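You operate a simulated robot arm through the tools that you are given. There is no shell and no other tool. Be economical: measure what you need, move in short steps, check, and stop when the job is done.

You are at the controls of a simulated two-armed robot. One attempt, no reset.

## Task
Pick up the motor marked "Y58" from the matching bench with one hand, pass it to the other hand and put it on the shelf under the build bench. Set down upright: motor.

Only the result counts: the job must be done as asked and must still hold three seconds after the hand-in. Knocking over, shifting, dropping, spilling or breaking anything else fails it.

## Robot
Two 7-joint arms with three-finger grippers on one trunk, on a base that drives. Base frame: it is fixed to the floor where the robot stands at the start and does not move with it; the origin is under the middle of the robot, x ahead of it, y to its left, z up. Units: cm, degrees, N and s.
The left shoulder is at the start at [4.2, 15.4, 100.7], the right one opposite. With the tool pointing down near the work surface each hand reaches from about 20 to 62 cm from the robot's upright axis, wherever it stands, measured 20 degrees to its own side. Places, roughly: shelf under the build bench [70, 200, 20]. Payload 2.69 kg a hand.
Tool frame (each hand has its own): the origin (TCP) lies between the finger pads and is the grasp point; the fingertips stand 2.9 cm ahead of it; z points along the fingers, y is the line along which they close. The gripper opens to 12 cm. The gripper's body begins 7.8 cm behind the TCP.
Orientation is that of the tool frame in the base frame, as a unit quaternion [w, x, y, z]. With the fingers straight down and closing along the base's y, the tool's x points along the base's -x, its y along +y and its z along -z.

## Interface
- The arms move only by the tool jog_arm. It takes "left_steps", "right_steps" or both (then of equal length, played together; a hand with none holds still); each is a list of rows, each a list of 7 numbers: the shift along the base's x, y, z in cm, then the turn, a rotation vector about the base's x, y, z in degrees, then the finger opening in cm, from 0 to 12. In form: [[tx, ty, tz, wx, wy, wz, fingers], ...]. A call has 1 to 10 rows; each row shifts and turns the commanded pose from where the row before left it. Rows are played at 5 a second. More than 5 cm and 8.6 degrees between two rows, or a gripper value outside its range, and nothing of the call is played. Where a pose cannot be reached the arm comes as near as it can. A force on the tool above 40 N (or 10 N above the force at the start of the call, whichever is more), or a blocked arm, ends the call early, and 0.2 s more pass. The fingers move at their own pace and stop on an object; they squeeze with about 42 N. The grip force told is the motor's: it shows also when the fingers shut on nothing. Time passes only in rows, and 0.2 s behind the last, so rows that do not move let the fingers close. It gives the time, the measured TCP pose, the force on the tool (base axes), the opening and the grip force at its end, in the units of the frame above (readings bear some noise), with the torque about the TCP (base axes, N m) and any sound that the robot's microphone picked up.
- Cameras (640 x 400 px; columns grow to the right, rows downward): "scene" is now at [15.68, 1.13, 118.33]; the picture's right is [0.14, -0.99, 0.00], its down [-0.29, -0.04, -0.96] and it looks along [0.95, 0.13, -0.29] (base axes); focal length 229 px, centre (320, 200). "left" rides on the left gripper at [6.3, 0, -10.4] in its tool frame; the picture's right is [0.00, 1.00, 0.00], its down [-0.83, 0.00, -0.56] and it looks along [-0.56, 0.00, 0.83] (tool axes); focal length 275 px, centre (320, 200). "right" rides on the right gripper at [6.3, 0, -10.4] in its tool frame; the picture's right is [0.00, 1.00, 0.00], its down [-0.83, 0.00, -0.56] and it looks along [-0.56, 0.00, 0.83] (tool axes); focal length 275 px, centre (320, 200).
- snapshot(camera): a new picture of that camera. The clock stands still meanwhile.
- move_column(by): slides the trunk up (or, below 0, down) by that many cm; the arms and the scene camera ride with it, the base frame stays. It gives what a move gives, with no picture.
- base_move(legs): drives the robot by 1 to 6 legs, each [ahead, left, turn to the left] in cm, cm and degrees, along the robot's own axes; the way and the turn of a leg run together, so that a leg with both is an arc; at most 150 cm and 180 degrees a leg. The arms and the cameras ride along, it lands a little off, and it stops where it bumps. It gives what a move gives.
- pan_tilt(pan, tilt): turns the head with the scene camera to pan (to the left, within 80 degrees either way) and tilt (down, from -29 to 69), counted from straight ahead of the robot. It gives what a move gives.
- measure_at(camera, pixels): for up to 12 pixels [column, row] of the newest picture of that camera ("zoom" is the newest enlarged one), the place [x, y, z] in the base frame of the surface seen there, good to about 0.3 cm. The clock stands still meanwhile.
- inspect(camera, box): a new picture of the part [left, top, right, bottom] of that camera's present view, enlarged. The clock stands still meanwhile.
- hand_in(): hands the job in; it is judged then, once.

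Work in short steps. Measure before you move; look again where a grasp or a placing could have gone wrong, and mend it. You have 80 turns and 58 pictures in all, those below and enlarged ones among them. Open the grippers and draw the arms clear of the work before you hand the job in, unless the task says otherwise; then end with one line.

The tools are called after "Call:" as name(argument=value, ...) on one line, values as JSON. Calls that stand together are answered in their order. jog_arm: Moves the arms, as the interface text tells. Its arguments: {"type":"object","properties":{"left_steps":{"type":"array","items":{"type":"array","items":{"type":"number"}}},"right_steps":{"type":"array","items":{"type":"array","items":{"type":"number"}}}},"required":[]} The other tools are called the same way: move_column (by) slides the trunk up or down; base_move (legs) drives the base; pan_tilt (pan, tilt) turns the head that bears the scene camera; snapshot (camera) takes a picture; measure_at (camera, pixels) gives the place of the surface under pixels of a picture; inspect (camera, box) takes an enlarged picture of a part of a camera's view; hand_in () hands the job in.

At the start:

```text
time: 0.0
left_tool_pos: [37.25, 15.9, 107.9]
left_tool_rot: [0.001, 0.001, 1.0, 0.001]
left_ft_force: [-0.4, -0.4, -0.4]
left_moment: [0.0, 0.01, 0.0]
left_finger_gap: 12.0
left_finger_force: 0.1
right_tool_pos: [33.68, -7.45, 109.82]
right_tool_rot: [0.0, 0.0, 1.0, 0.0]
right_ft_force: [-0.2, 0.6, -0.1]
right_moment: [-0.01, 0.02, 0.05]
right_finger_gap: 12.02
right_finger_force: 0.0
trunk travel left (down, up): [-37.5, 6.3]
robot x, y, heading: [-0.31, -0.01, -0.0]
head pan, tilt: [7.9, 16.9]
```

scene: 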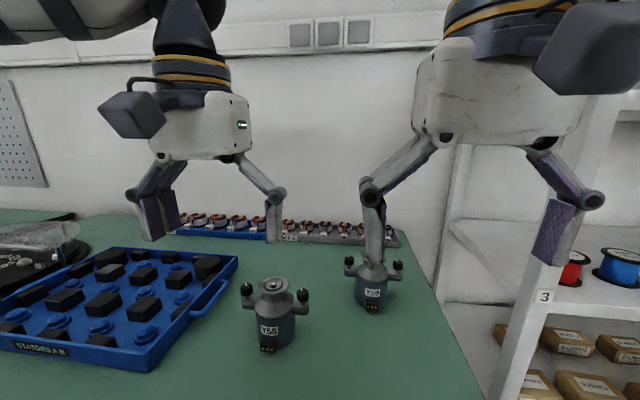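
right: 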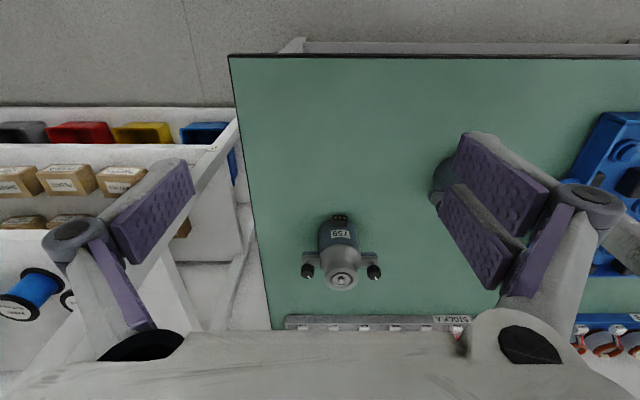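
left: 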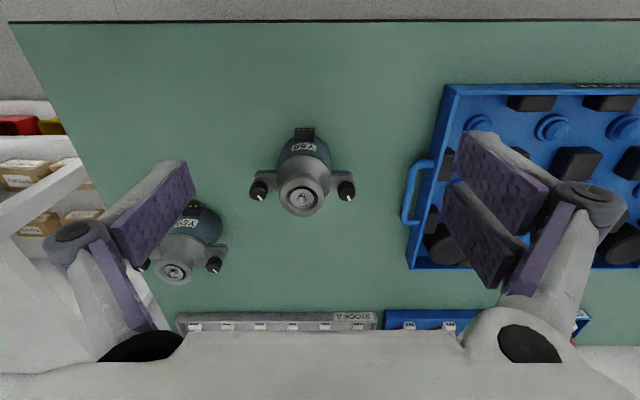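

Two motors are visible, at about (272,320) and (372,285) in the scene view. I enlarge that part to read the labels.

Call:
inspect(camera="scene", box=[220, 240, 420, 365])

Call:
inspect(camera="left", box=[220, 100, 380, 240])

```text
3.20 times, centred on (320, 302) of scene
```

zoom: 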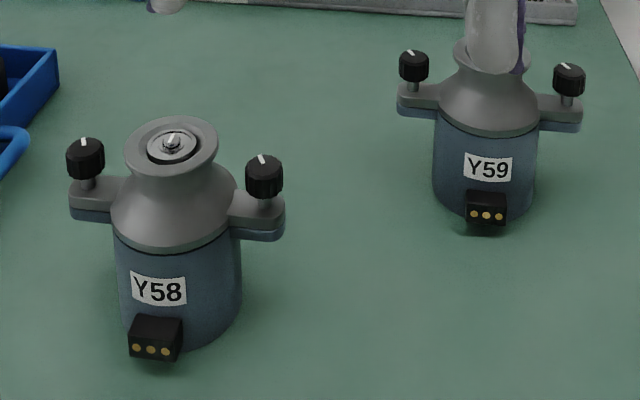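

```text
2.86 times, centred on (300, 170) of left
```

zoom: 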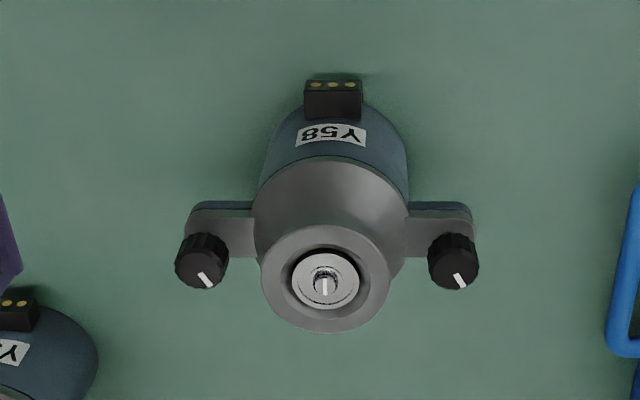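

Y58 is the nearer motor. I measure it in the left zoom and the table.

Call:
measure_at(camera="zoom", pixels=[[325, 236], [325, 325], [268, 280], [384, 280], [325, 280], [205, 245], [455, 240], [232, 225], [430, 225], [333, 60], [333, 85], [333, 180]])

Call:
measure_at(camera="scene", pixels=[[268, 352], [268, 335], [275, 280], [246, 290], [302, 297], [373, 270], [330, 320], [440, 380], [180, 220], [60, 200]])

Call:
pan_tilt(pan=75, tilt=25)

Call:
snapshot(camera="scene")

```text
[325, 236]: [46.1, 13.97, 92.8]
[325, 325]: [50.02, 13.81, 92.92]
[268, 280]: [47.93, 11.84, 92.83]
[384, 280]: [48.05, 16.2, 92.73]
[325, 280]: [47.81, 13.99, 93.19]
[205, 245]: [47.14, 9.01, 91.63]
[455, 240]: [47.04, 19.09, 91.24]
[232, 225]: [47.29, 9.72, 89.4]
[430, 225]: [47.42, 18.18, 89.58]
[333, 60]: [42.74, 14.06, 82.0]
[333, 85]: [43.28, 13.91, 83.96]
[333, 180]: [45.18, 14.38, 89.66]
```

```text
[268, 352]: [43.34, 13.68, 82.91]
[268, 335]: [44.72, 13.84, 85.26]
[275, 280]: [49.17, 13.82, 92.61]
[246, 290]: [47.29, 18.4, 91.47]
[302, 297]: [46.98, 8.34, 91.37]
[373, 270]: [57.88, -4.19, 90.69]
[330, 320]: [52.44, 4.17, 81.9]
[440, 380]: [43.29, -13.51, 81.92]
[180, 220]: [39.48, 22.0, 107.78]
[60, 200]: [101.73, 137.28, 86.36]
```

```text
time: 1.4
left_tool_pos: [37.39, 15.99, 107.92]
left_tool_rot: [0.001, 0.0, 1.0, 0.0]
left_ft_force: [0.4, 0.6, 0.3]
left_moment: [0.02, 0.03, 0.02]
left_finger_gap: 12.0
left_finger_force: 0.0
right_tool_pos: [33.56, -7.36, 109.72]
right_tool_rot: [0.0, 0.0, 1.0, 0.0]
right_ft_force: [-0.6, -1.0, 1.0]
right_moment: [-0.02, 0.01, -0.01]
right_finger_gap: 11.99
right_finger_force: 0.0
trunk travel left (down, up): [-37.5, 6.3]
robot x, y, heading: [-0.15, 0.32, -0.1]
head pan, tilt: [75.0, 25.0]
```

```text
52 pictures are left
```

scene: 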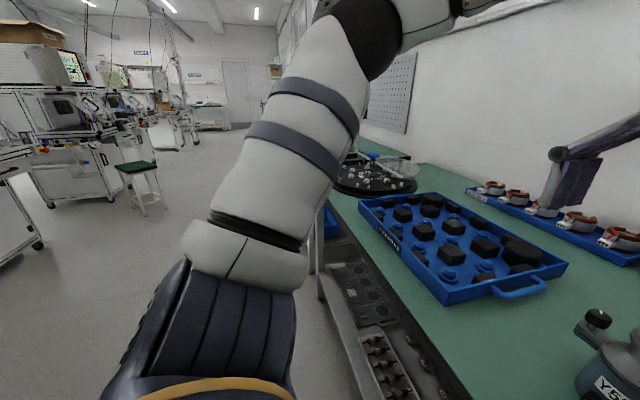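

Y58's axis is at about (48, 14), table z 82, top z 92.8. Before choosing a grasp I want to see the build bench shelf, so I back off a little and look to the left.

Call:
base_move(legs=[[-30, 0, 0], [0, 60, 0]])

Call:
pan_tilt(pan=50, tilt=35)

Call:
snapshot(camera="scene")

```text
time: 8.2
left_tool_pos: [7.68, 77.33, 107.94]
left_tool_rot: [0.001, 0.002, 1.0, 0.0]
left_ft_force: [0.4, -0.1, -0.3]
left_moment: [-0.01, -0.01, 0.0]
left_finger_gap: 11.98
left_finger_force: 0.1
right_tool_pos: [3.85, 53.86, 109.72]
right_tool_rot: [0.001, 0.0, 1.0, 0.0]
right_ft_force: [0.3, 0.2, -0.1]
right_moment: [-0.01, 0.02, -0.02]
right_finger_gap: 12.02
right_finger_force: 0.2
trunk travel left (down, up): [-37.5, 6.3]
robot x, y, heading: [-29.49, 61.69, -0.1]
head pan, tilt: [75.0, 25.0]
```

```text
time: 9.1
left_tool_pos: [7.66, 77.4, 107.89]
left_tool_rot: [-0.001, 0.001, 1.0, 0.0]
left_ft_force: [-1.0, 0.1, 0.2]
left_moment: [0.0, 0.04, 0.0]
left_finger_gap: 11.98
left_finger_force: 0.0
right_tool_pos: [3.91, 54.03, 109.84]
right_tool_rot: [0.0, 0.001, 1.0, 0.0]
right_ft_force: [-0.5, 0.1, 0.3]
right_moment: [0.01, 0.02, 0.03]
right_finger_gap: 12.02
right_finger_force: 0.1
trunk travel left (down, up): [-37.5, 6.3]
robot x, y, heading: [-29.51, 61.88, 0.2]
head pan, tilt: [50.0, 35.0]
```

```text
51 pictures are left
```

scene: 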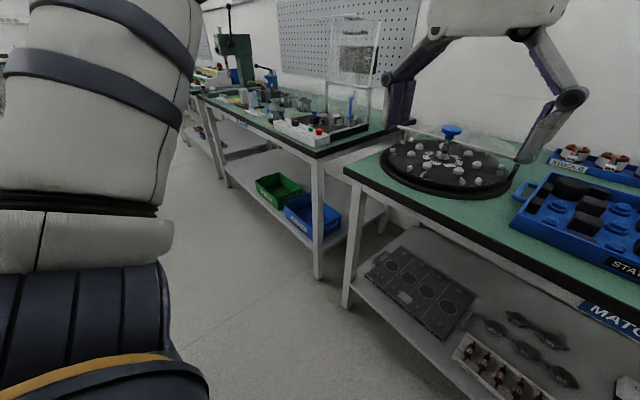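

The next bench along, with green and blue bins on its lower shelf, is around y 200. I drive further left to look at it from the front.

Call:
base_move(legs=[[-15, 130, 0]])

Call:
pan_tilt(pan=0, tilt=45)

Call:
snapshot(camera="scene")

```text
time: 19.1
left_tool_pos: [-7.58, 205.59, 107.9]
left_tool_rot: [-0.001, -0.002, 1.0, -0.001]
left_ft_force: [-0.2, -0.2, 0.6]
left_moment: [-0.01, 0.0, -0.01]
left_finger_gap: 12.01
left_finger_force: 0.1
right_tool_pos: [-11.33, 182.11, 109.81]
right_tool_rot: [0.001, -0.002, 1.0, -0.001]
right_ft_force: [-1.1, -0.1, -0.4]
right_moment: [0.02, 0.01, 0.03]
right_finger_gap: 11.98
right_finger_force: 0.1
trunk travel left (down, up): [-37.5, 6.3]
robot x, y, heading: [-44.58, 189.34, -0.0]
head pan, tilt: [50.0, 35.0]
```

```text
time: 20.3
left_tool_pos: [-7.51, 205.49, 107.8]
left_tool_rot: [0.0, -0.002, 1.0, -0.001]
left_ft_force: [0.0, 0.3, 0.4]
left_moment: [0.02, 0.0, -0.01]
left_finger_gap: 12.0
left_finger_force: 0.0
right_tool_pos: [-11.24, 182.12, 109.76]
right_tool_rot: [0.001, -0.002, 1.0, 0.0]
right_ft_force: [-0.7, -0.3, -0.1]
right_moment: [-0.01, 0.01, 0.0]
right_finger_gap: 12.01
right_finger_force: 0.2
trunk travel left (down, up): [-37.5, 6.3]
robot x, y, heading: [-44.98, 189.46, 0.2]
head pan, tilt: [0.0, 45.0]
```

```text
50 pictures are left
```

scene: 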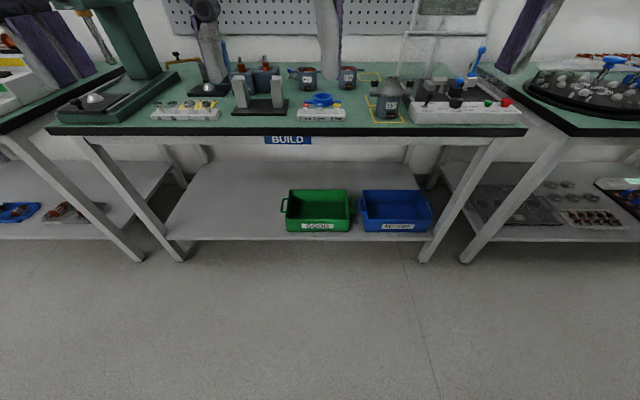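

Sign "BUILD" confirms the bench; the shelf's left half is empty. I measure the shelf, its edges, bench edge and bins.

Call:
measure_at(camera="scene", pixels=[[180, 236], [230, 236], [270, 237], [220, 220], [230, 205], [250, 180], [260, 166], [282, 222], [285, 130], [180, 133], [180, 258], [380, 170]])

Call:
inspect(camera="scene", box=[60, 110, 460, 270])

```text
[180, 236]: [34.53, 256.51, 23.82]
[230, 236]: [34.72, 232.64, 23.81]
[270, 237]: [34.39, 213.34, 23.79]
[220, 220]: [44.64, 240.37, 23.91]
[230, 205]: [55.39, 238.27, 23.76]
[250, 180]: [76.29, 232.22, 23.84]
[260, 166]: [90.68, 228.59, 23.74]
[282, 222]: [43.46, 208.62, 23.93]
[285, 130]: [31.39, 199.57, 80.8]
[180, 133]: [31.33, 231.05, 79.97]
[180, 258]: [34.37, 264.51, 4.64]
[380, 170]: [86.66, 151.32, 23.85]
```

```text
1.60 times, centred on (260, 190) of scene
```

zoom: 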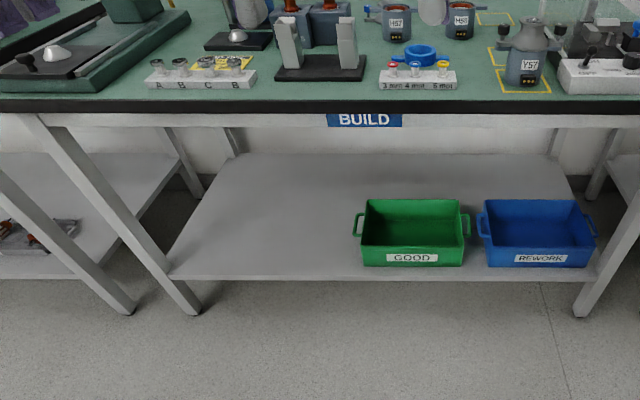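

The shelf (z 23.8, x 34–93) is free between y≈213 and 255, with about 50 cm headroom. Plan: right hand grips Y58 from above (closing along x), left hand takes it under the lugs, tilted ~30° from the front, then places it. I drive back so the motor lies slightly right of the robot.

Call:
base_move(legs=[[0, -150, 0], [0, -15.5, 0], [43, 0, 0]])

Call:
pan_tilt(pan=-10, tilt=30)

Call:
snapshot(camera="scene")

```text
time: 35.8
left_tool_pos: [36.62, 37.69, 107.96]
left_tool_rot: [0.0, -0.002, 1.0, 0.0]
left_ft_force: [0.4, 0.4, -0.3]
left_moment: [0.01, -0.02, 0.03]
left_finger_gap: 12.01
left_finger_force: 0.0
right_tool_pos: [32.92, 14.45, 109.66]
right_tool_rot: [0.002, 0.0, 1.0, 0.0]
right_ft_force: [0.6, 0.2, -0.3]
right_moment: [-0.02, 0.0, 0.02]
right_finger_gap: 12.0
right_finger_force: 0.0
trunk travel left (down, up): [-37.5, 6.3]
robot x, y, heading: [-0.46, 21.91, 0.1]
head pan, tilt: [0.0, 45.0]
```

```text
time: 36.6
left_tool_pos: [36.68, 37.8, 107.93]
left_tool_rot: [0.001, -0.002, 1.0, 0.0]
left_ft_force: [-0.6, 0.1, 0.2]
left_moment: [0.02, -0.02, 0.02]
left_finger_gap: 11.99
left_finger_force: 0.1
right_tool_pos: [32.86, 14.39, 109.81]
right_tool_rot: [0.001, -0.001, 1.0, 0.0]
right_ft_force: [-0.3, 0.6, 0.1]
right_moment: [-0.01, 0.0, 0.01]
right_finger_gap: 12.02
right_finger_force: 0.1
trunk travel left (down, up): [-37.5, 6.3]
robot x, y, heading: [-0.63, 21.75, 0.1]
head pan, tilt: [-10.0, 30.0]
```

```text
48 pictures are left
```

scene: 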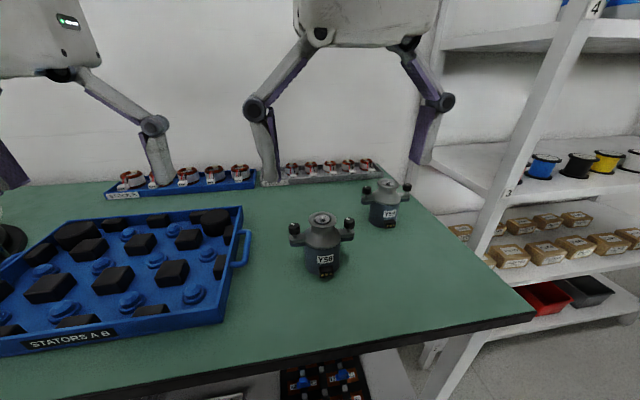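

The motor is now at (322,245). I enlarge to measure the body profile and lug heights.

Call:
inspect(camera="scene", box=[272, 200, 372, 290])

```text
4.44 times, centred on (322, 245) of scene
```

zoom: 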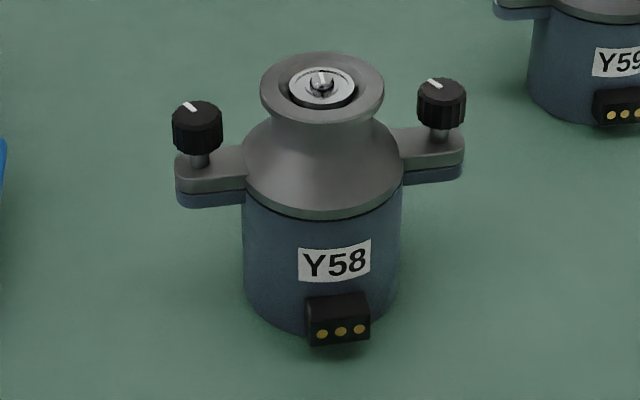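

Call:
measure_at(camera="zoom", pixels=[[322, 222], [322, 215], [248, 215], [400, 195], [180, 190], [460, 170], [190, 205], [440, 180], [322, 118], [338, 325], [322, 270], [322, 55]])

```text
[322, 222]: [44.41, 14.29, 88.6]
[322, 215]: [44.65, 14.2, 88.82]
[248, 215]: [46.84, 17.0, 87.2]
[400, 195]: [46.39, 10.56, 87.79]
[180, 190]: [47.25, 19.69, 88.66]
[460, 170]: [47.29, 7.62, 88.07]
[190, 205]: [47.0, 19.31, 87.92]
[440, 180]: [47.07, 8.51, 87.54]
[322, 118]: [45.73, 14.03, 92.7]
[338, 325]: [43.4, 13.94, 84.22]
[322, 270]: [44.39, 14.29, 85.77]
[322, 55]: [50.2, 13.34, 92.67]
```

Body radius ≈3.4 cm, axis ≈(47.9,13.8); body top z 88.6, lugs z 87.5–88.9 reaching ±6 in y, connector top z≈84.4. I turn the right hand +90° about z while moving above the motor.

Call:
jog_arm(right_steps=[[1.5, -0.06, -0.4, 0, 0, 8.5, 12], [1.5, -0.06, -0.4, 0, 0, 8.5, 12], [1.5, -0.06, -0.4, 0, 0, 8.5, 12], [1.5, -0.06, -0.4, 0, 0, 8.5, 12], [1.5, -0.06, -0.4, 0, 0, 8.5, 12], [1.5, -0.06, -0.4, 0, 0, 8.5, 12], [1.5, -0.06, -0.4, 0, 0, 8.5, 12], [1.5, -0.06, -0.4, 0, 0, 8.5, 12], [1.5, -0.06, -0.4, 0, 0, 8.5, 12], [1.5, -0.06, -0.4, 0, 0, 8.5, 12]])

Call:
jog_arm(right_steps=[[0, 0, 0, 0, 0, 5, 12], [0, 0, 0, 0, 0, 0, 12]])

Call:
snapshot(camera="right")

Call:
snapshot(camera="scene")

```text
time: 38.8
left_tool_pos: [36.67, 37.6, 107.81]
left_tool_rot: [-0.001, -0.001, 1.0, 0.0]
left_ft_force: [-0.4, 0.5, -0.5]
left_moment: [-0.01, 0.01, 0.02]
left_finger_gap: 12.0
left_finger_force: 0.1
right_tool_pos: [48.03, 13.88, 105.72]
right_tool_rot: [0.001, -0.677, 0.736, 0.001]
right_ft_force: [-0.1, -0.6, -0.1]
right_moment: [0.01, -0.01, -0.01]
right_finger_gap: 12.0
right_finger_force: 0.0
trunk travel left (down, up): [-37.5, 6.3]
robot x, y, heading: [-0.45, 21.55, 0.3]
head pan, tilt: [-10.0, 30.0]
```

```text
time: 39.4
left_tool_pos: [36.73, 37.69, 107.97]
left_tool_rot: [0.001, 0.0, 1.0, 0.0]
left_ft_force: [-0.7, 0.2, 0.4]
left_moment: [0.04, 0.01, 0.02]
left_finger_gap: 11.97
left_finger_force: 0.0
right_tool_pos: [47.94, 13.87, 105.73]
right_tool_rot: [-0.001, 0.708, -0.706, -0.002]
right_ft_force: [0.9, 0.0, -0.3]
right_moment: [-0.02, 0.01, -0.02]
right_finger_gap: 11.98
right_finger_force: 0.0
trunk travel left (down, up): [-37.5, 6.3]
robot x, y, heading: [-0.58, 21.94, 0.0]
head pan, tilt: [-10.0, 30.0]
```

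```text
46 pictures are left
```

right: 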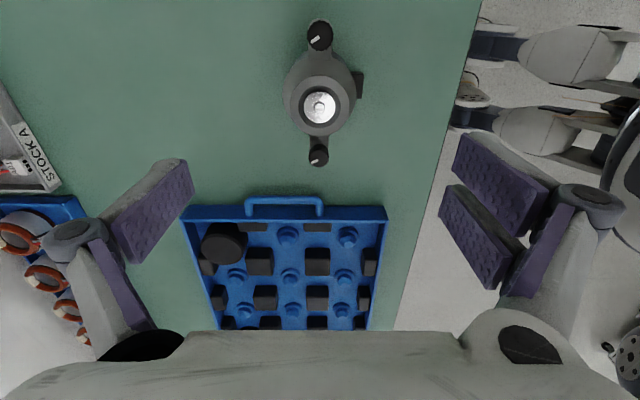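

```text
45 pictures are left
```

scene: 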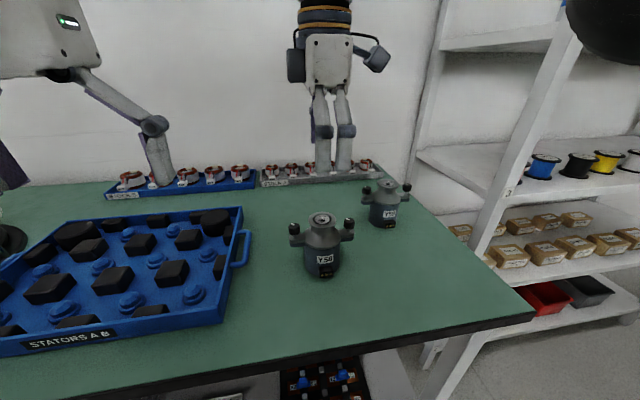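

The motor's shaft appears at (319,105) in the right view, so x is aligned. I measure the rim to confirm the axis.

Call:
measure_at(camera="right", pixels=[[319, 105], [301, 105], [338, 105], [319, 90], [319, 122], [320, 35], [319, 155], [358, 85], [287, 85]])

```text
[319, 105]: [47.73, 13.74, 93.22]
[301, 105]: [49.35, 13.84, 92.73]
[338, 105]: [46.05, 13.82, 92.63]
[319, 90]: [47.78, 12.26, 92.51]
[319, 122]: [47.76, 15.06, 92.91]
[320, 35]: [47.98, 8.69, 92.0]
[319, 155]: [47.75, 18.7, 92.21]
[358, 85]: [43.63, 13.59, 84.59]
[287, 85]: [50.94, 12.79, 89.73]
```

Axis is (47.75, 13.7). I descend with fingers open, to z 88 in small rows.

Call:
jog_arm(right_steps=[[-0.2, -0.12, -3, 0, 0, 0, 12], [0, 0, -3, 0, 0, 0, 12], [0, 0, -3, 0, 0, 0, 12], [0, 0, -2.5, 0, 0, 0, 12], [0, 0, -2, 0, 0, 0, 12], [0, 0, -2, 0, 0, 0, 12], [0, 0, -2.1, 0, 0, 0, 12], [0, 0, 0, 0, 0, 0, 12]])

Call:
inspect(camera="scene", box=[240, 140, 400, 290])

```text
time: 41.2
left_tool_pos: [36.59, 37.75, 107.84]
left_tool_rot: [0.0, -0.001, 1.0, 0.0]
left_ft_force: [0.3, 0.1, -0.8]
left_moment: [0.01, 0.03, -0.01]
left_finger_gap: 12.01
left_finger_force: 0.1
right_tool_pos: [47.7, 13.66, 88.17]
right_tool_rot: [-0.001, 0.708, -0.707, 0.0]
right_ft_force: [0.4, 0.3, 0.3]
right_moment: [-0.02, -0.02, 0.05]
right_finger_gap: 12.01
right_finger_force: 0.0
trunk travel left (down, up): [-37.5, 6.3]
robot x, y, heading: [-0.81, 21.78, 0.4]
head pan, tilt: [-10.0, 30.0]
```

```text
2.67 times, centred on (320, 215) of scene
```

zoom: 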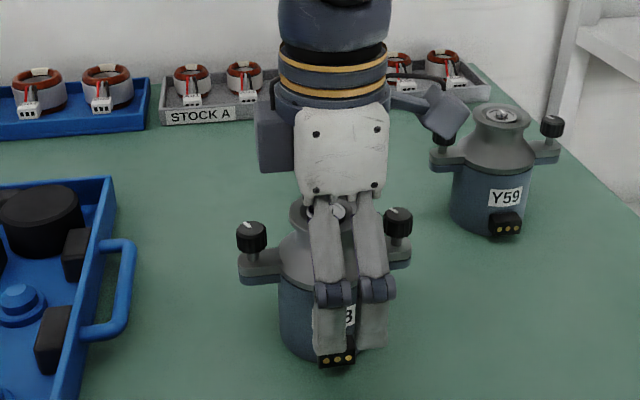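

Fingers straddle the body at z 88.1, nothing touched. I close the grip.

Call:
jog_arm(right_steps=[[0, 0, 0, 0, 0, 0, 9], [0, 0, 0, 0, 0, 0, 7.4], [0, 0, 0, 0, 0, 0, 6], [0, 0, 0, 0, 0, 0, 5], [0, 0, 0, 0, 0, 0, 5]])

```text
time: 42.4
left_tool_pos: [36.77, 37.72, 107.94]
left_tool_rot: [0.0, -0.001, 1.0, 0.0]
left_ft_force: [-0.2, 1.4, 0.1]
left_moment: [0.02, 0.02, 0.0]
left_finger_gap: 11.98
left_finger_force: 0.0
right_tool_pos: [47.66, 13.65, 88.22]
right_tool_rot: [0.0, -0.707, 0.708, 0.001]
right_ft_force: [4.4, 0.4, 4.7]
right_moment: [-0.01, -0.06, -0.02]
right_finger_gap: 6.91
right_finger_force: 41.9
trunk travel left (down, up): [-37.5, 6.3]
robot x, y, heading: [-0.69, 21.76, 0.1]
head pan, tilt: [-10.0, 30.0]
```

Gripped at 6.9 cm with 42 N. I lift slowly.

Call:
jog_arm(right_steps=[[0, 0, 1, 0, 0, 0, 5], [0, 0, 1, 0, 0, 0, 5], [0, 0, 2, 0, 0, 0, 5], [0, 0, 3, 0, 0, 0, 5], [0, 0, 3, 0, 0, 0, 5], [0, 0, 3, 0, 0, 0, 5], [0, 0, 3, 0, 0, 0, 5], [0, 0, 0, 0, 0, 0, 5]])

Call:
snapshot(camera="scene")

```text
time: 44.2
left_tool_pos: [36.77, 37.65, 107.9]
left_tool_rot: [0.0, -0.001, 1.0, 0.001]
left_ft_force: [-0.3, 0.4, 0.7]
left_moment: [0.02, 0.0, 0.01]
left_finger_gap: 12.0
left_finger_force: 0.1
right_tool_pos: [47.85, 13.63, 104.13]
right_tool_rot: [0.0, 0.707, -0.707, -0.001]
right_ft_force: [0.0, 0.4, -7.1]
right_moment: [-0.01, -0.01, -0.01]
right_finger_gap: 6.88
right_finger_force: 41.7
trunk travel left (down, up): [-37.5, 6.3]
robot x, y, heading: [-0.8, 21.6, -0.0]
head pan, tilt: [-10.0, 30.0]
```

```text
43 pictures are left
```

scene: 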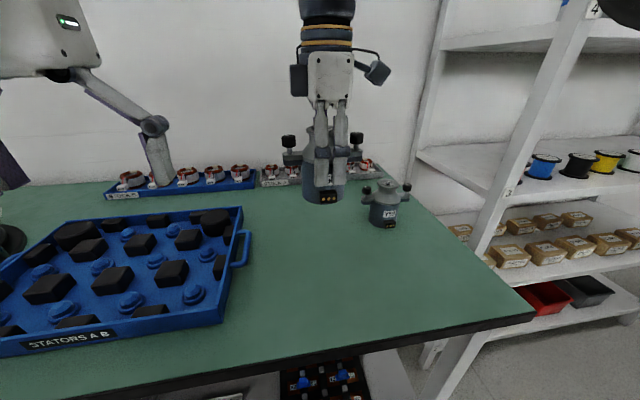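

Held firmly, weight ≈7 N. I move the motor to a handover spot further out at (55,24), while the left hand tilts up 70° (pointing forward, 20° down).

Call:
jog_arm(left_steps=[[0.4, 0, 0, 0, -7.8, 0, 12], [0.4, 0, 0, 0, -7.8, 0, 12], [0.4, 0, 0, 0, -7.8, 0, 12], [0.4, 0, 0, 0, -7.8, 0, 12], [0.4, 0, 0, 0, -7.8, 0, 12], [0.4, 0, 0, 0, -7.8, 0, 12], [0.4, 0, 0, 0, -7.8, 0, 12], [0.4, 0, 0, 0, -7.8, 0, 12], [0.4, 0, 0, 0, -7.6, 0, 12], [0, 0, 0, 0, 0, 0, 12]], right_steps=[[0.9, 1.3, 0.3, 0, 0, 0, 5], [0.9, 1.3, 0.3, 0, 0, 0, 5], [0.9, 1.3, 0.3, 0, 0, 0, 5], [0.9, 1.3, 0.3, 0, 0, 0, 5], [0.9, 1.3, 0.3, 0, 0, 0, 5], [0.9, 1.3, 0.3, 0, 0, 0, 5], [0.9, 1.3, 0.1, 0, 0, 0, 5], [0.9, 1.3, 0, 0, 0, 0, 5], [0, 0, 0, 0, 0, 0, 5], [0, 0, 0, 0, 0, 0, 5]])

Call:
snapshot(camera="scene")

Call:
snapshot(camera="left")

```text
time: 46.4
left_tool_pos: [40.55, 37.71, 108.11]
left_tool_rot: [0.574, 0.0, 0.819, -0.001]
left_ft_force: [0.0, 0.0, 0.7]
left_moment: [0.0, 0.02, -0.01]
left_finger_gap: 11.99
left_finger_force: 0.0
right_tool_pos: [49.68, 19.93, 103.91]
right_tool_rot: [0.0, 0.708, -0.706, -0.001]
right_ft_force: [-0.5, 0.1, -6.6]
right_moment: [-0.02, 0.03, -0.02]
right_finger_gap: 6.91
right_finger_force: 42.3
right hand out of reach, approached as far as the arm can: row 3, 4, 5, 6, 7, 8
trunk travel left (down, up): [-37.5, 6.3]
robot x, y, heading: [-0.82, 21.92, 0.1]
head pan, tilt: [-10.0, 30.0]
```

```text
42 pictures are left
```

scene: 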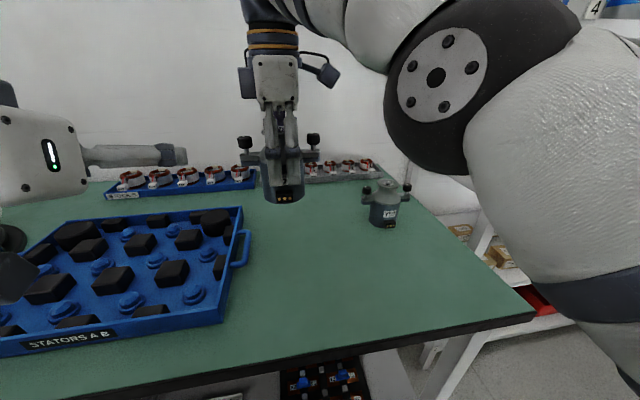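

```text
41 pictures are left
```

left: 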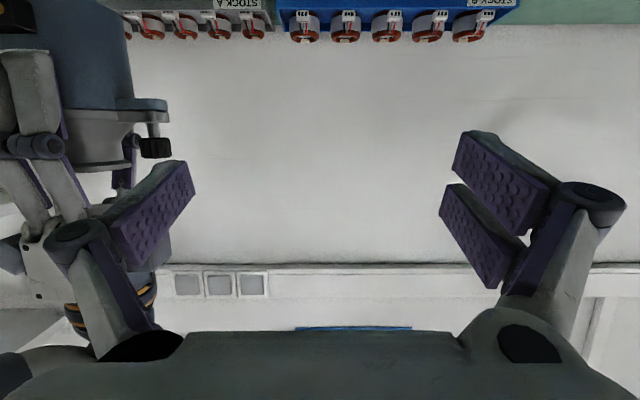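

The right arm stopped short at (49.7,19.9,103.9), its reach limit. I move back/lower a bit to learn whether the command accumulates, going for a lower handover.

Call:
jog_arm(right_steps=[[-1, -1, -1, 0, 0, 0, 5], [-1, -1, -2, 0, 0, 0, 5], [-1, -1, -2, 0, 0, 0, 5], [0, 0, 0, 0, 0, 0, 5]])

```text
time: 47.4
left_tool_pos: [40.59, 37.84, 108.19]
left_tool_rot: [0.573, -0.001, 0.819, 0.0]
left_ft_force: [-0.2, -0.3, -0.3]
left_moment: [0.0, -0.04, 0.02]
left_finger_gap: 11.98
left_finger_force: 0.1
right_tool_pos: [46.71, 17.0, 99.02]
right_tool_rot: [0.0, 0.707, -0.707, -0.001]
right_ft_force: [0.1, 0.0, -8.1]
right_moment: [-0.06, 0.02, -0.02]
right_finger_gap: 6.92
right_finger_force: 41.9
trunk travel left (down, up): [-37.5, 6.3]
robot x, y, heading: [-0.93, 21.46, 0.1]
head pan, tilt: [-10.0, 30.0]
```

The command is clamped, not accumulated. Now I move to (51,20,98).

Call:
jog_arm(right_steps=[[1.1, 0.75, -0.3, 0, 0, 0, 5], [1.1, 0.75, -0.3, 0, 0, 0, 5], [1.1, 0.75, -0.3, 0, 0, 0, 5], [1.1, 0.75, 0, 0, 0, 0, 5], [0, 0, 0, 0, 0, 0, 5]])

```text
time: 48.6
left_tool_pos: [40.43, 37.74, 108.26]
left_tool_rot: [0.573, 0.0, 0.819, 0.0]
left_ft_force: [-0.1, -0.6, -0.7]
left_moment: [-0.03, 0.01, -0.02]
left_finger_gap: 12.0
left_finger_force: 0.0
right_tool_pos: [50.91, 19.79, 98.04]
right_tool_rot: [0.001, 0.707, -0.707, -0.001]
right_ft_force: [0.3, 0.2, -7.1]
right_moment: [-0.03, 0.01, 0.04]
right_finger_gap: 6.95
right_finger_force: 42.1
trunk travel left (down, up): [-37.5, 6.3]
robot x, y, heading: [-0.88, 21.82, 0.4]
head pan, tilt: [-10.0, 30.0]
```

Now I bring the left hand to a pregrasp 14 cm behind the motor along its tool axis: first back and down, then sideways.

Call:
jog_arm(left_steps=[[-2.1, 0, -2.8, 0, 0, 0, 12], [-2, 0, -2.8, 0, 0, 0, 12], [0, -1, -2.8, 0, 0, 0, 12], [0, -3, 0, 0, 0, 0, 12], [0, -3, 0, 0, 0, 0, 12], [0, -3, 0, 0, 0, 0, 12], [0, -3, 0, 0, 0, 0, 12], [0, -3, 0, 0, 0, 0, 12], [0, -1.9, 0, 0, 0, 0, 12], [0, 0, 0, 0, 0, 0, 12]])

Call:
snapshot(camera="left")

Call:
snapshot(camera="scene")

```text
time: 50.8
left_tool_pos: [41.73, 17.41, 104.38]
left_tool_rot: [0.573, -0.001, 0.819, -0.001]
left_ft_force: [0.3, -0.2, -0.1]
left_moment: [0.01, 0.02, 0.01]
left_finger_gap: 11.99
left_finger_force: 0.0
left hand out of reach, approached as far as the arm can: row 1, 2, 3
right_tool_pos: [50.84, 19.87, 98.05]
right_tool_rot: [0.0, 0.708, -0.706, -0.001]
right_ft_force: [0.6, -0.8, -6.8]
right_moment: [-0.03, -0.02, 0.01]
right_finger_gap: 6.92
right_finger_force: 42.1
trunk travel left (down, up): [-37.5, 6.3]
robot x, y, heading: [-0.58, 21.9, -0.1]
head pan, tilt: [-10.0, 30.0]
```

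```text
40 pictures are left
```

left: 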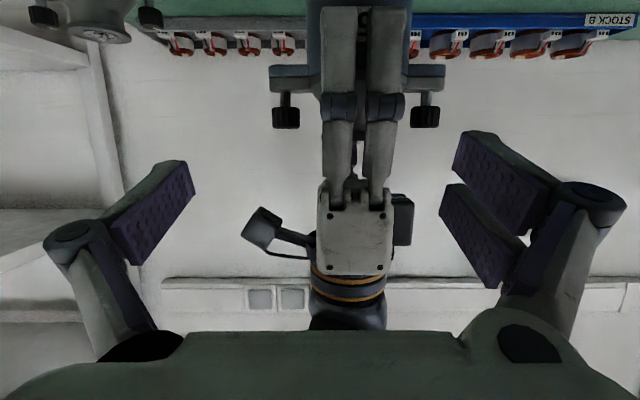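

```text
39 pictures are left
```

scene: 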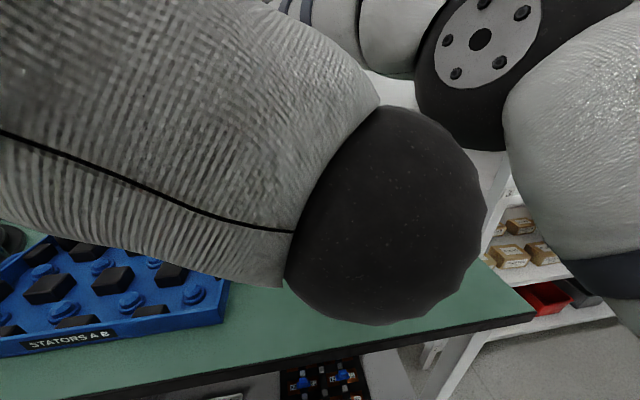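

The left arm can't fold closer, stopping at (41.7,17.4,104.4), but that is good enough. I bring the motor up to match it: right TCP to (49.9,17.4,104.7), leaving the body ~1.5 cm ahead of the left fingertips.

Call:
jog_arm(right_steps=[[0, -1, 1, 0, 0, 0, 5], [0, -1.4, 1.5, 0, 0, 0, 5], [-0.2, 0, 1.5, 0, 0, 0, 5], [-0.3, 0, 1.5, 0, 0, 0, 5], [-0.4, 0, 1.1, 0, 0, 0, 5], [0, 0, 0, 0, 0, 0, 5]])

Call:
snapshot(camera="left")

```text
time: 52.2
left_tool_pos: [41.65, 17.54, 104.47]
left_tool_rot: [0.574, -0.001, 0.819, 0.0]
left_ft_force: [-0.1, -1.3, -0.4]
left_moment: [-0.01, -0.02, 0.0]
left_finger_gap: 12.0
left_finger_force: 0.1
right_tool_pos: [50.04, 17.49, 104.77]
right_tool_rot: [0.0, 0.708, -0.706, -0.001]
right_ft_force: [0.4, 1.1, -6.8]
right_moment: [-0.03, 0.02, -0.03]
right_finger_gap: 6.92
right_finger_force: 41.8
trunk travel left (down, up): [-37.5, 6.3]
robot x, y, heading: [-0.4, 21.54, 0.2]
head pan, tilt: [-10.0, 30.0]
```

```text
38 pictures are left
```

left: 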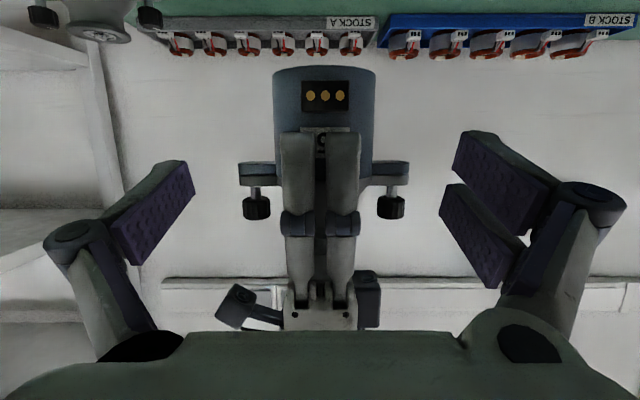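

Motor is centred (col ≈323). I measure bottom, lugs and the right-hand knuckle to verify the relation.

Call:
measure_at(camera="left", pixels=[[325, 70], [325, 95], [276, 100], [372, 100], [243, 170], [406, 170], [295, 225], [345, 225], [300, 320], [345, 320], [300, 145], [280, 160]])

```text
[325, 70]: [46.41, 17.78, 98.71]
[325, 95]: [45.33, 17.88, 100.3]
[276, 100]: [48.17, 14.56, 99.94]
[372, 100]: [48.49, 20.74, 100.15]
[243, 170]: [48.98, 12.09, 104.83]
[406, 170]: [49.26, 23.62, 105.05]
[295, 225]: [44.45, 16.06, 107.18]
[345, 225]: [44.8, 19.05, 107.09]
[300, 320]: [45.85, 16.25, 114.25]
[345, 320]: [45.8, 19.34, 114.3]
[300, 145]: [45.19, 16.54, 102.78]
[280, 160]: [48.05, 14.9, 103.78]
```

Relation as computed. I advance the left hand along its axis by 7.5 cm, fingers open.

Call:
jog_arm(left_steps=[[1.5, 0.2, -0.55, 0, 0, 0, 12], [1.5, 0, -0.55, 0, 0, 0, 12], [1.5, 0, -0.55, 0, 0, 0, 12], [1.5, 0, -0.55, 0, 0, 0, 12], [1.05, 0, -0.45, 0, 0, 0, 12], [0, 0, 0, 0, 0, 0, 12]])

Call:
snapshot(camera="left")

```text
time: 53.6
left_tool_pos: [48.82, 17.85, 101.82]
left_tool_rot: [0.573, -0.001, 0.819, 0.0]
left_ft_force: [0.1, -0.9, -0.1]
left_moment: [0.04, 0.0, 0.0]
left_finger_gap: 11.99
left_finger_force: 0.1
right_tool_pos: [49.92, 17.58, 104.74]
right_tool_rot: [0.0, 0.708, -0.706, -0.001]
right_ft_force: [0.1, -0.2, -7.3]
right_moment: [-0.02, -0.03, -0.02]
right_finger_gap: 6.87
right_finger_force: 42.2
trunk travel left (down, up): [-37.5, 6.3]
robot x, y, heading: [-0.61, 21.46, -0.0]
head pan, tilt: [-10.0, 30.0]
```

```text
37 pictures are left
```

left: 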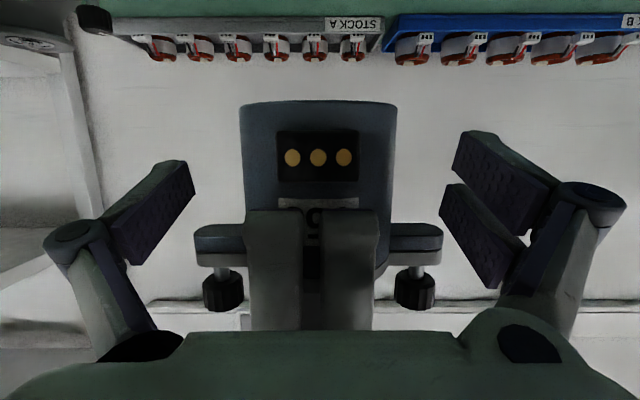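

Body sits between the left fingers, below the lugs with ~1.5 cm margin. I close the left fingers gently.

Call:
jog_arm(left_steps=[[0, 0, 0, 0, 0, 0, 10], [0, 0, 0, 0, 0, 0, 8], [0, 0, 0, 0, 0, 0, 7.2], [0, 0, 0, 0, 0, 0, 6], [0, 0, 0, 0, 0, 0, 5], [0, 0, 0, 0, 0, 0, 5]])

Call:
snapshot(camera="left")

```text
time: 55.0
left_tool_pos: [48.71, 17.8, 101.87]
left_tool_rot: [0.573, 0.0, 0.819, -0.001]
left_ft_force: [-3.0, -4.7, 0.1]
left_moment: [-0.01, -0.03, -0.07]
left_finger_gap: 6.89
left_finger_force: 42.3
right_tool_pos: [49.93, 17.68, 104.62]
right_tool_rot: [-0.001, 0.708, -0.706, 0.0]
right_ft_force: [2.6, 5.0, -8.0]
right_moment: [0.1, -0.06, 0.01]
right_finger_gap: 6.9
right_finger_force: 42.5
trunk travel left (down, up): [-37.5, 6.3]
robot x, y, heading: [-0.45, 21.62, 0.1]
head pan, tilt: [-10.0, 30.0]
```

```text
36 pictures are left
```

left: 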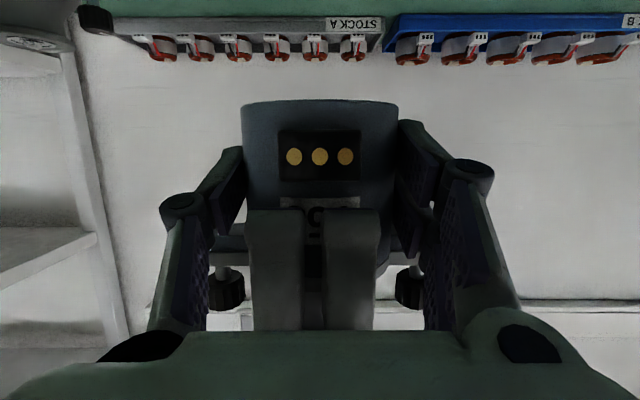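

Both hands hold the motor, 6.9 cm each. The right arm is near its upward reach limit, so after opening the right fingers slightly (9 cm) I lower the motor out with the left hand and watch the readings.

Call:
jog_arm(right_steps=[[0, 0, 0, 0, 0, 0, 7.5], [0, 0, 0, 0, 0, 0, 8.5], [0, 0, 0, 0, 0, 0, 9], [0, 0, 0, 0, 0, 0, 9]])

Call:
jog_arm(left_steps=[[0, 0, -0.7, 0, 0, 0, 5], [0, 0, -0.7, 0, 0, 0, 5], [0, 0, -0.7, 0, 0, 0, 5]])

```text
time: 56.0
left_tool_pos: [48.75, 17.77, 101.79]
left_tool_rot: [0.574, -0.001, 0.819, 0.0]
left_ft_force: [-0.4, 0.7, 0.1]
left_moment: [0.01, 0.07, -0.01]
left_finger_gap: 6.9
left_finger_force: 41.8
right_tool_pos: [50.05, 17.51, 104.66]
right_tool_rot: [-0.001, 0.708, -0.707, -0.001]
right_ft_force: [0.0, 0.5, -1.0]
right_moment: [-0.02, -0.01, -0.04]
right_finger_gap: 9.01
right_finger_force: 0.0
trunk travel left (down, up): [-37.5, 6.3]
robot x, y, heading: [-0.77, 21.88, -0.0]
head pan, tilt: [-10.0, 30.0]
```

```text
time: 56.8
left_tool_pos: [48.78, 17.75, 99.72]
left_tool_rot: [0.573, -0.001, 0.819, 0.0]
left_ft_force: [-0.2, -0.3, 0.7]
left_moment: [-0.01, 0.13, 0.0]
left_finger_gap: 6.87
left_finger_force: 42.3
right_tool_pos: [50.01, 17.52, 104.64]
right_tool_rot: [-0.001, 0.708, -0.706, 0.0]
right_ft_force: [-0.1, -0.6, -0.3]
right_moment: [0.0, -0.02, 0.03]
right_finger_gap: 8.99
right_finger_force: 0.1
trunk travel left (down, up): [-37.5, 6.3]
robot x, y, heading: [-0.62, 21.73, 0.0]
head pan, tilt: [-10.0, 30.0]
```

Clean descent; the left gap still 6.9 cm, but its force reading is odd. I look to confirm the motor is in the left hand.

Call:
snapshot(camera="left")

```text
35 pictures are left
```

left: 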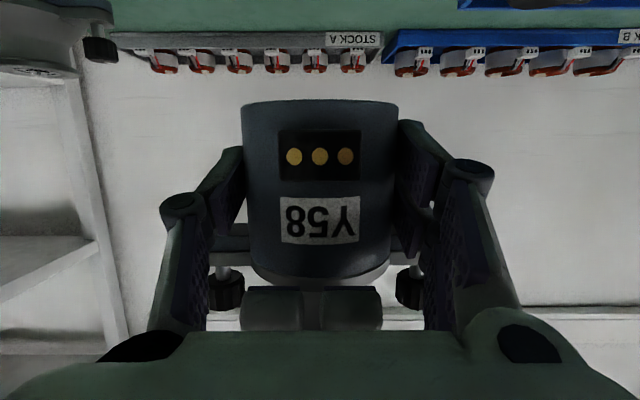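

The motor follows the left hand unchanged, the right fingers rising past the label. I continue lowering the left hand.

Call:
jog_arm(left_steps=[[0, 0, -1, 0, 0, 0, 5], [0, 0, -1, 0, 0, 0, 5], [0, 0, -1, 0, 0, 0, 5]])

```text
time: 57.6
left_tool_pos: [48.67, 17.81, 96.63]
left_tool_rot: [0.573, -0.001, 0.819, -0.001]
left_ft_force: [0.1, -0.2, 0.1]
left_moment: [0.01, 0.06, 0.0]
left_finger_gap: 6.86
left_finger_force: 42.3
right_tool_pos: [50.0, 17.49, 104.65]
right_tool_rot: [0.0, -0.707, 0.707, 0.002]
right_ft_force: [0.9, 0.1, 0.0]
right_moment: [0.02, 0.03, -0.02]
right_finger_gap: 8.99
right_finger_force: 0.0
trunk travel left (down, up): [-37.5, 6.3]
robot x, y, heading: [-0.75, 21.79, 0.2]
head pan, tilt: [-10.0, 30.0]
```

Lowering 3 cm more to clear the right fingertips above the motor's top.

Call:
jog_arm(left_steps=[[0, 0, -1, 0, 0, 0, 5], [0, 0, -1, 0, 0, 0, 5], [0, 0, -1, 0, 0, 0, 5], [0, 0, 0, 0, 0, 0, 5]])

Call:
snapshot(camera="left")

Call:
snapshot(camera="right")

```text
time: 58.6
left_tool_pos: [48.73, 17.76, 93.8]
left_tool_rot: [0.574, -0.001, 0.819, 0.0]
left_ft_force: [0.2, -0.3, 0.7]
left_moment: [0.01, 0.12, 0.0]
left_finger_gap: 6.91
left_finger_force: 41.6
right_tool_pos: [50.02, 17.47, 104.63]
right_tool_rot: [0.0, 0.708, -0.706, -0.001]
right_ft_force: [-0.4, -0.1, -0.4]
right_moment: [0.0, 0.01, -0.03]
right_finger_gap: 9.0
right_finger_force: 0.1
trunk travel left (down, up): [-37.5, 6.3]
robot x, y, heading: [-0.56, 21.43, 0.1]
head pan, tilt: [-10.0, 30.0]
```

```text
34 pictures are left
```

left: 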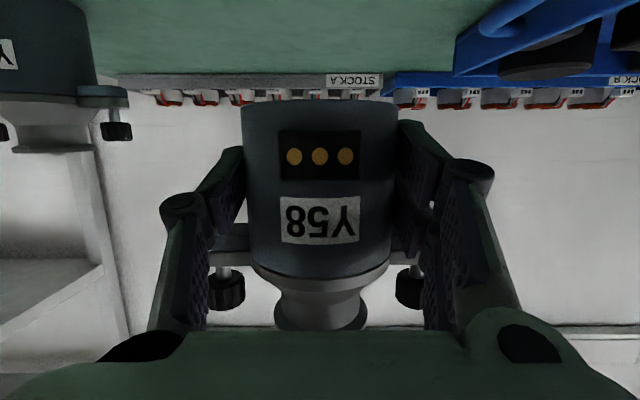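

```text
33 pictures are left
```

right: 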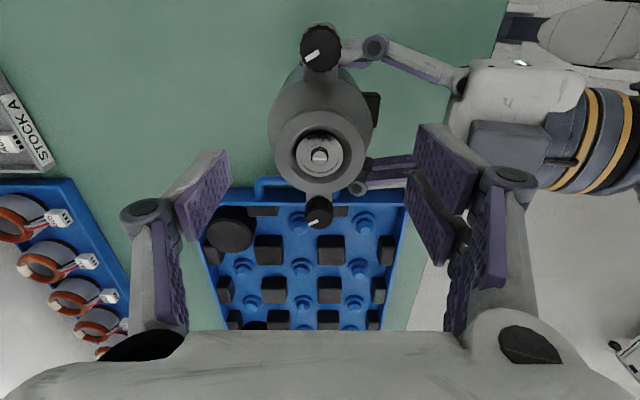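

The motor is free of the right fingers (tips at z 101.7, motor top ≈101.4 and clear). I withdraw the right hand sideways and slightly up, away to the right.

Call:
jog_arm(right_steps=[[0, -1, 0.3, 0, 0, 0, 9], [-0.3, -2, 0.5, 0, 0, 0, 9], [-0.5, -3, 0.5, 0, 0, 0, 9], [-1, -3, 0.5, 0, 0, 0, 9], [-1, -3, 0.5, 0, 0, 0, 9], [-2, -3, 0.5, 0, 0, 0, 9], [-2, -3, 0.5, 0, 0, 0, 9], [-2, -2, 0.5, 0, 0, 0, 9], [0, 0, 0, 0, 0, 0, 9]])

Call:
snapshot(camera="scene")

```text
time: 60.6
left_tool_pos: [48.89, 17.75, 93.77]
left_tool_rot: [0.573, -0.001, 0.819, 0.0]
left_ft_force: [0.7, 1.3, -0.5]
left_moment: [0.0, 0.1, 0.02]
left_finger_gap: 6.9
left_finger_force: 41.6
right_tool_pos: [41.25, -2.43, 108.59]
right_tool_rot: [0.0, -0.707, 0.707, 0.001]
right_ft_force: [0.1, 0.2, -0.2]
right_moment: [0.02, -0.01, -0.01]
right_finger_gap: 8.99
right_finger_force: 0.1
trunk travel left (down, up): [-37.5, 6.3]
robot x, y, heading: [-1.0, 21.74, -0.2]
head pan, tilt: [-10.0, 30.0]
```

```text
32 pictures are left
```

scene: 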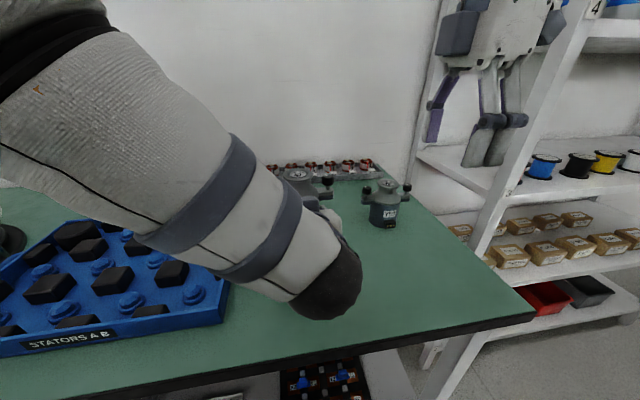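

The left hand holds Y58 alone. I raise it 8 cm and pull the right hand back toward the robot, then back away from the bench.

Call:
jog_arm(left_steps=[[0, 0, 1.5, 0, 0, 0, 5], [0, 0, 1.5, 0, 0, 0, 5], [0, 0, 1.5, 0, 0, 0, 5], [0, 0, 1.5, 0, 0, 0, 5], [0, 0, 1.5, 0, 0, 0, 5], [0, 0, 0.5, 0, 0, 0, 5]], right_steps=[[-2, -1, 0, 0, 0, 0, 9], [-2, -1, 0, 0, 0, 0, 9], [-2, -1, 0, 0, 0, 0, 9], [-2, -1, 0, 0, 0, 0, 9], [-2, 0, 0, 0, 0, 0, 9], [-2, 0, 0, 0, 0, 0, 9]])

Call:
base_move(legs=[[-50, 0, 0]])

```text
time: 62.0
left_tool_pos: [48.76, 17.83, 101.77]
left_tool_rot: [0.573, -0.001, 0.819, 0.0]
left_ft_force: [-0.4, 0.1, -0.1]
left_moment: [-0.02, 0.09, -0.02]
left_finger_gap: 6.88
left_finger_force: 42.4
right_tool_pos: [30.03, -5.28, 107.06]
right_tool_rot: [0.0, 0.708, -0.706, -0.001]
right_ft_force: [-0.4, -0.1, -0.4]
right_moment: [-0.01, 0.01, -0.02]
right_finger_gap: 9.0
right_finger_force: 0.0
right hand out of reach, approached as far as the arm can: row 4, 5, 6
trunk travel left (down, up): [-37.5, 6.3]
robot x, y, heading: [-0.4, 21.66, 0.1]
head pan, tilt: [-10.0, 30.0]
```

```text
time: 64.9
left_tool_pos: [-0.86, 17.47, 101.83]
left_tool_rot: [0.573, 0.003, 0.819, -0.003]
left_ft_force: [-0.7, -0.3, -0.2]
left_moment: [-0.03, 0.09, 0.02]
left_finger_gap: 6.88
left_finger_force: 41.7
right_tool_pos: [-19.73, -5.48, 107.03]
right_tool_rot: [0.002, -0.705, 0.709, 0.002]
right_ft_force: [0.1, -0.2, -1.0]
right_moment: [-0.01, -0.02, 0.02]
right_finger_gap: 9.0
right_finger_force: 0.0
trunk travel left (down, up): [-37.5, 6.3]
robot x, y, heading: [-49.94, 21.7, -0.4]
head pan, tilt: [-10.0, 30.0]
```

I drive left to in front of the build bench's free shelf half.

Call:
base_move(legs=[[0, 150, 0], [0, 51, 0.4]])

Call:
move_column(by=-37)

Call:
pan_tilt(pan=0, tilt=35)

Call:
snapshot(camera="scene")

Call:
snapshot(camera="left")

```text
time: 80.4
left_tool_pos: [-1.31, 217.69, 101.75]
left_tool_rot: [0.573, -0.005, 0.819, 0.002]
left_ft_force: [0.8, -0.8, -0.2]
left_moment: [-0.03, 0.1, -0.03]
left_finger_gap: 6.85
left_finger_force: 42.3
right_tool_pos: [-19.78, 194.31, 107.09]
right_tool_rot: [-0.001, 0.711, -0.703, -0.001]
right_ft_force: [-0.3, -0.1, -0.3]
right_moment: [-0.02, 0.01, 0.01]
right_finger_gap: 9.0
right_finger_force: 0.0
trunk travel left (down, up): [-37.5, 6.3]
robot x, y, heading: [-50.63, 220.53, 1.1]
head pan, tilt: [-10.0, 30.0]
```

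```text
time: 84.0
left_tool_pos: [-1.37, 217.66, 64.75]
left_tool_rot: [0.573, -0.007, 0.819, 0.004]
left_ft_force: [0.2, -0.1, 0.3]
left_moment: [-0.01, 0.09, -0.01]
left_finger_gap: 6.89
left_finger_force: 41.8
right_tool_pos: [-10.91, 194.46, 57.81]
right_tool_rot: [0.153, 0.694, -0.686, -0.155]
right_ft_force: [0.0, 0.5, -0.3]
right_moment: [-0.01, -0.03, -0.01]
right_finger_gap: 8.98
right_finger_force: 0.1
trunk travel left (down, up): [-0.5, 43.3]
robot x, y, heading: [-50.52, 220.94, 0.9]
head pan, tilt: [-10.0, 30.0]
```

```text
time: 84.7
left_tool_pos: [-1.42, 217.61, 64.83]
left_tool_rot: [0.573, -0.006, 0.819, 0.004]
left_ft_force: [-0.3, -0.9, -1.0]
left_moment: [0.01, 0.1, 0.04]
left_finger_gap: 6.88
left_finger_force: 42.0
right_tool_pos: [-10.72, 194.49, 57.95]
right_tool_rot: [0.154, 0.695, -0.685, -0.153]
right_ft_force: [-0.4, -0.7, -0.1]
right_moment: [-0.03, 0.02, -0.03]
right_finger_gap: 9.01
right_finger_force: 0.1
trunk travel left (down, up): [-0.5, 43.3]
robot x, y, heading: [-50.84, 221.01, 1.0]
head pan, tilt: [0.0, 35.0]
```

```text
31 pictures are left
```

scene: 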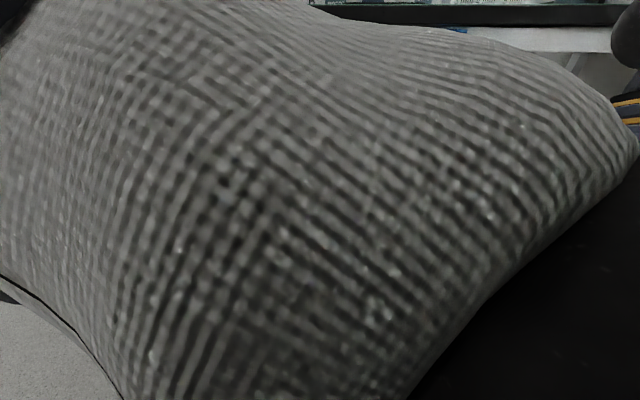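

```text
30 pictures are left
```

left: 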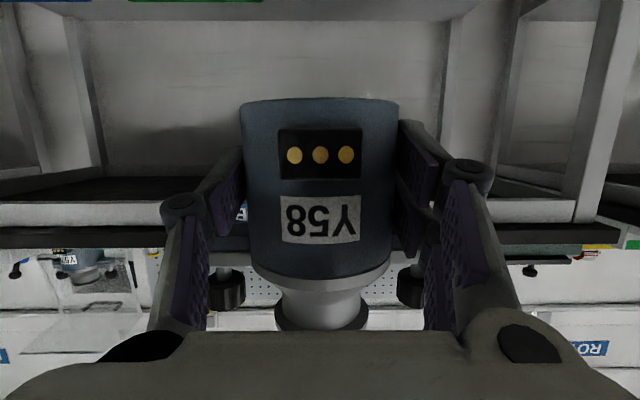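

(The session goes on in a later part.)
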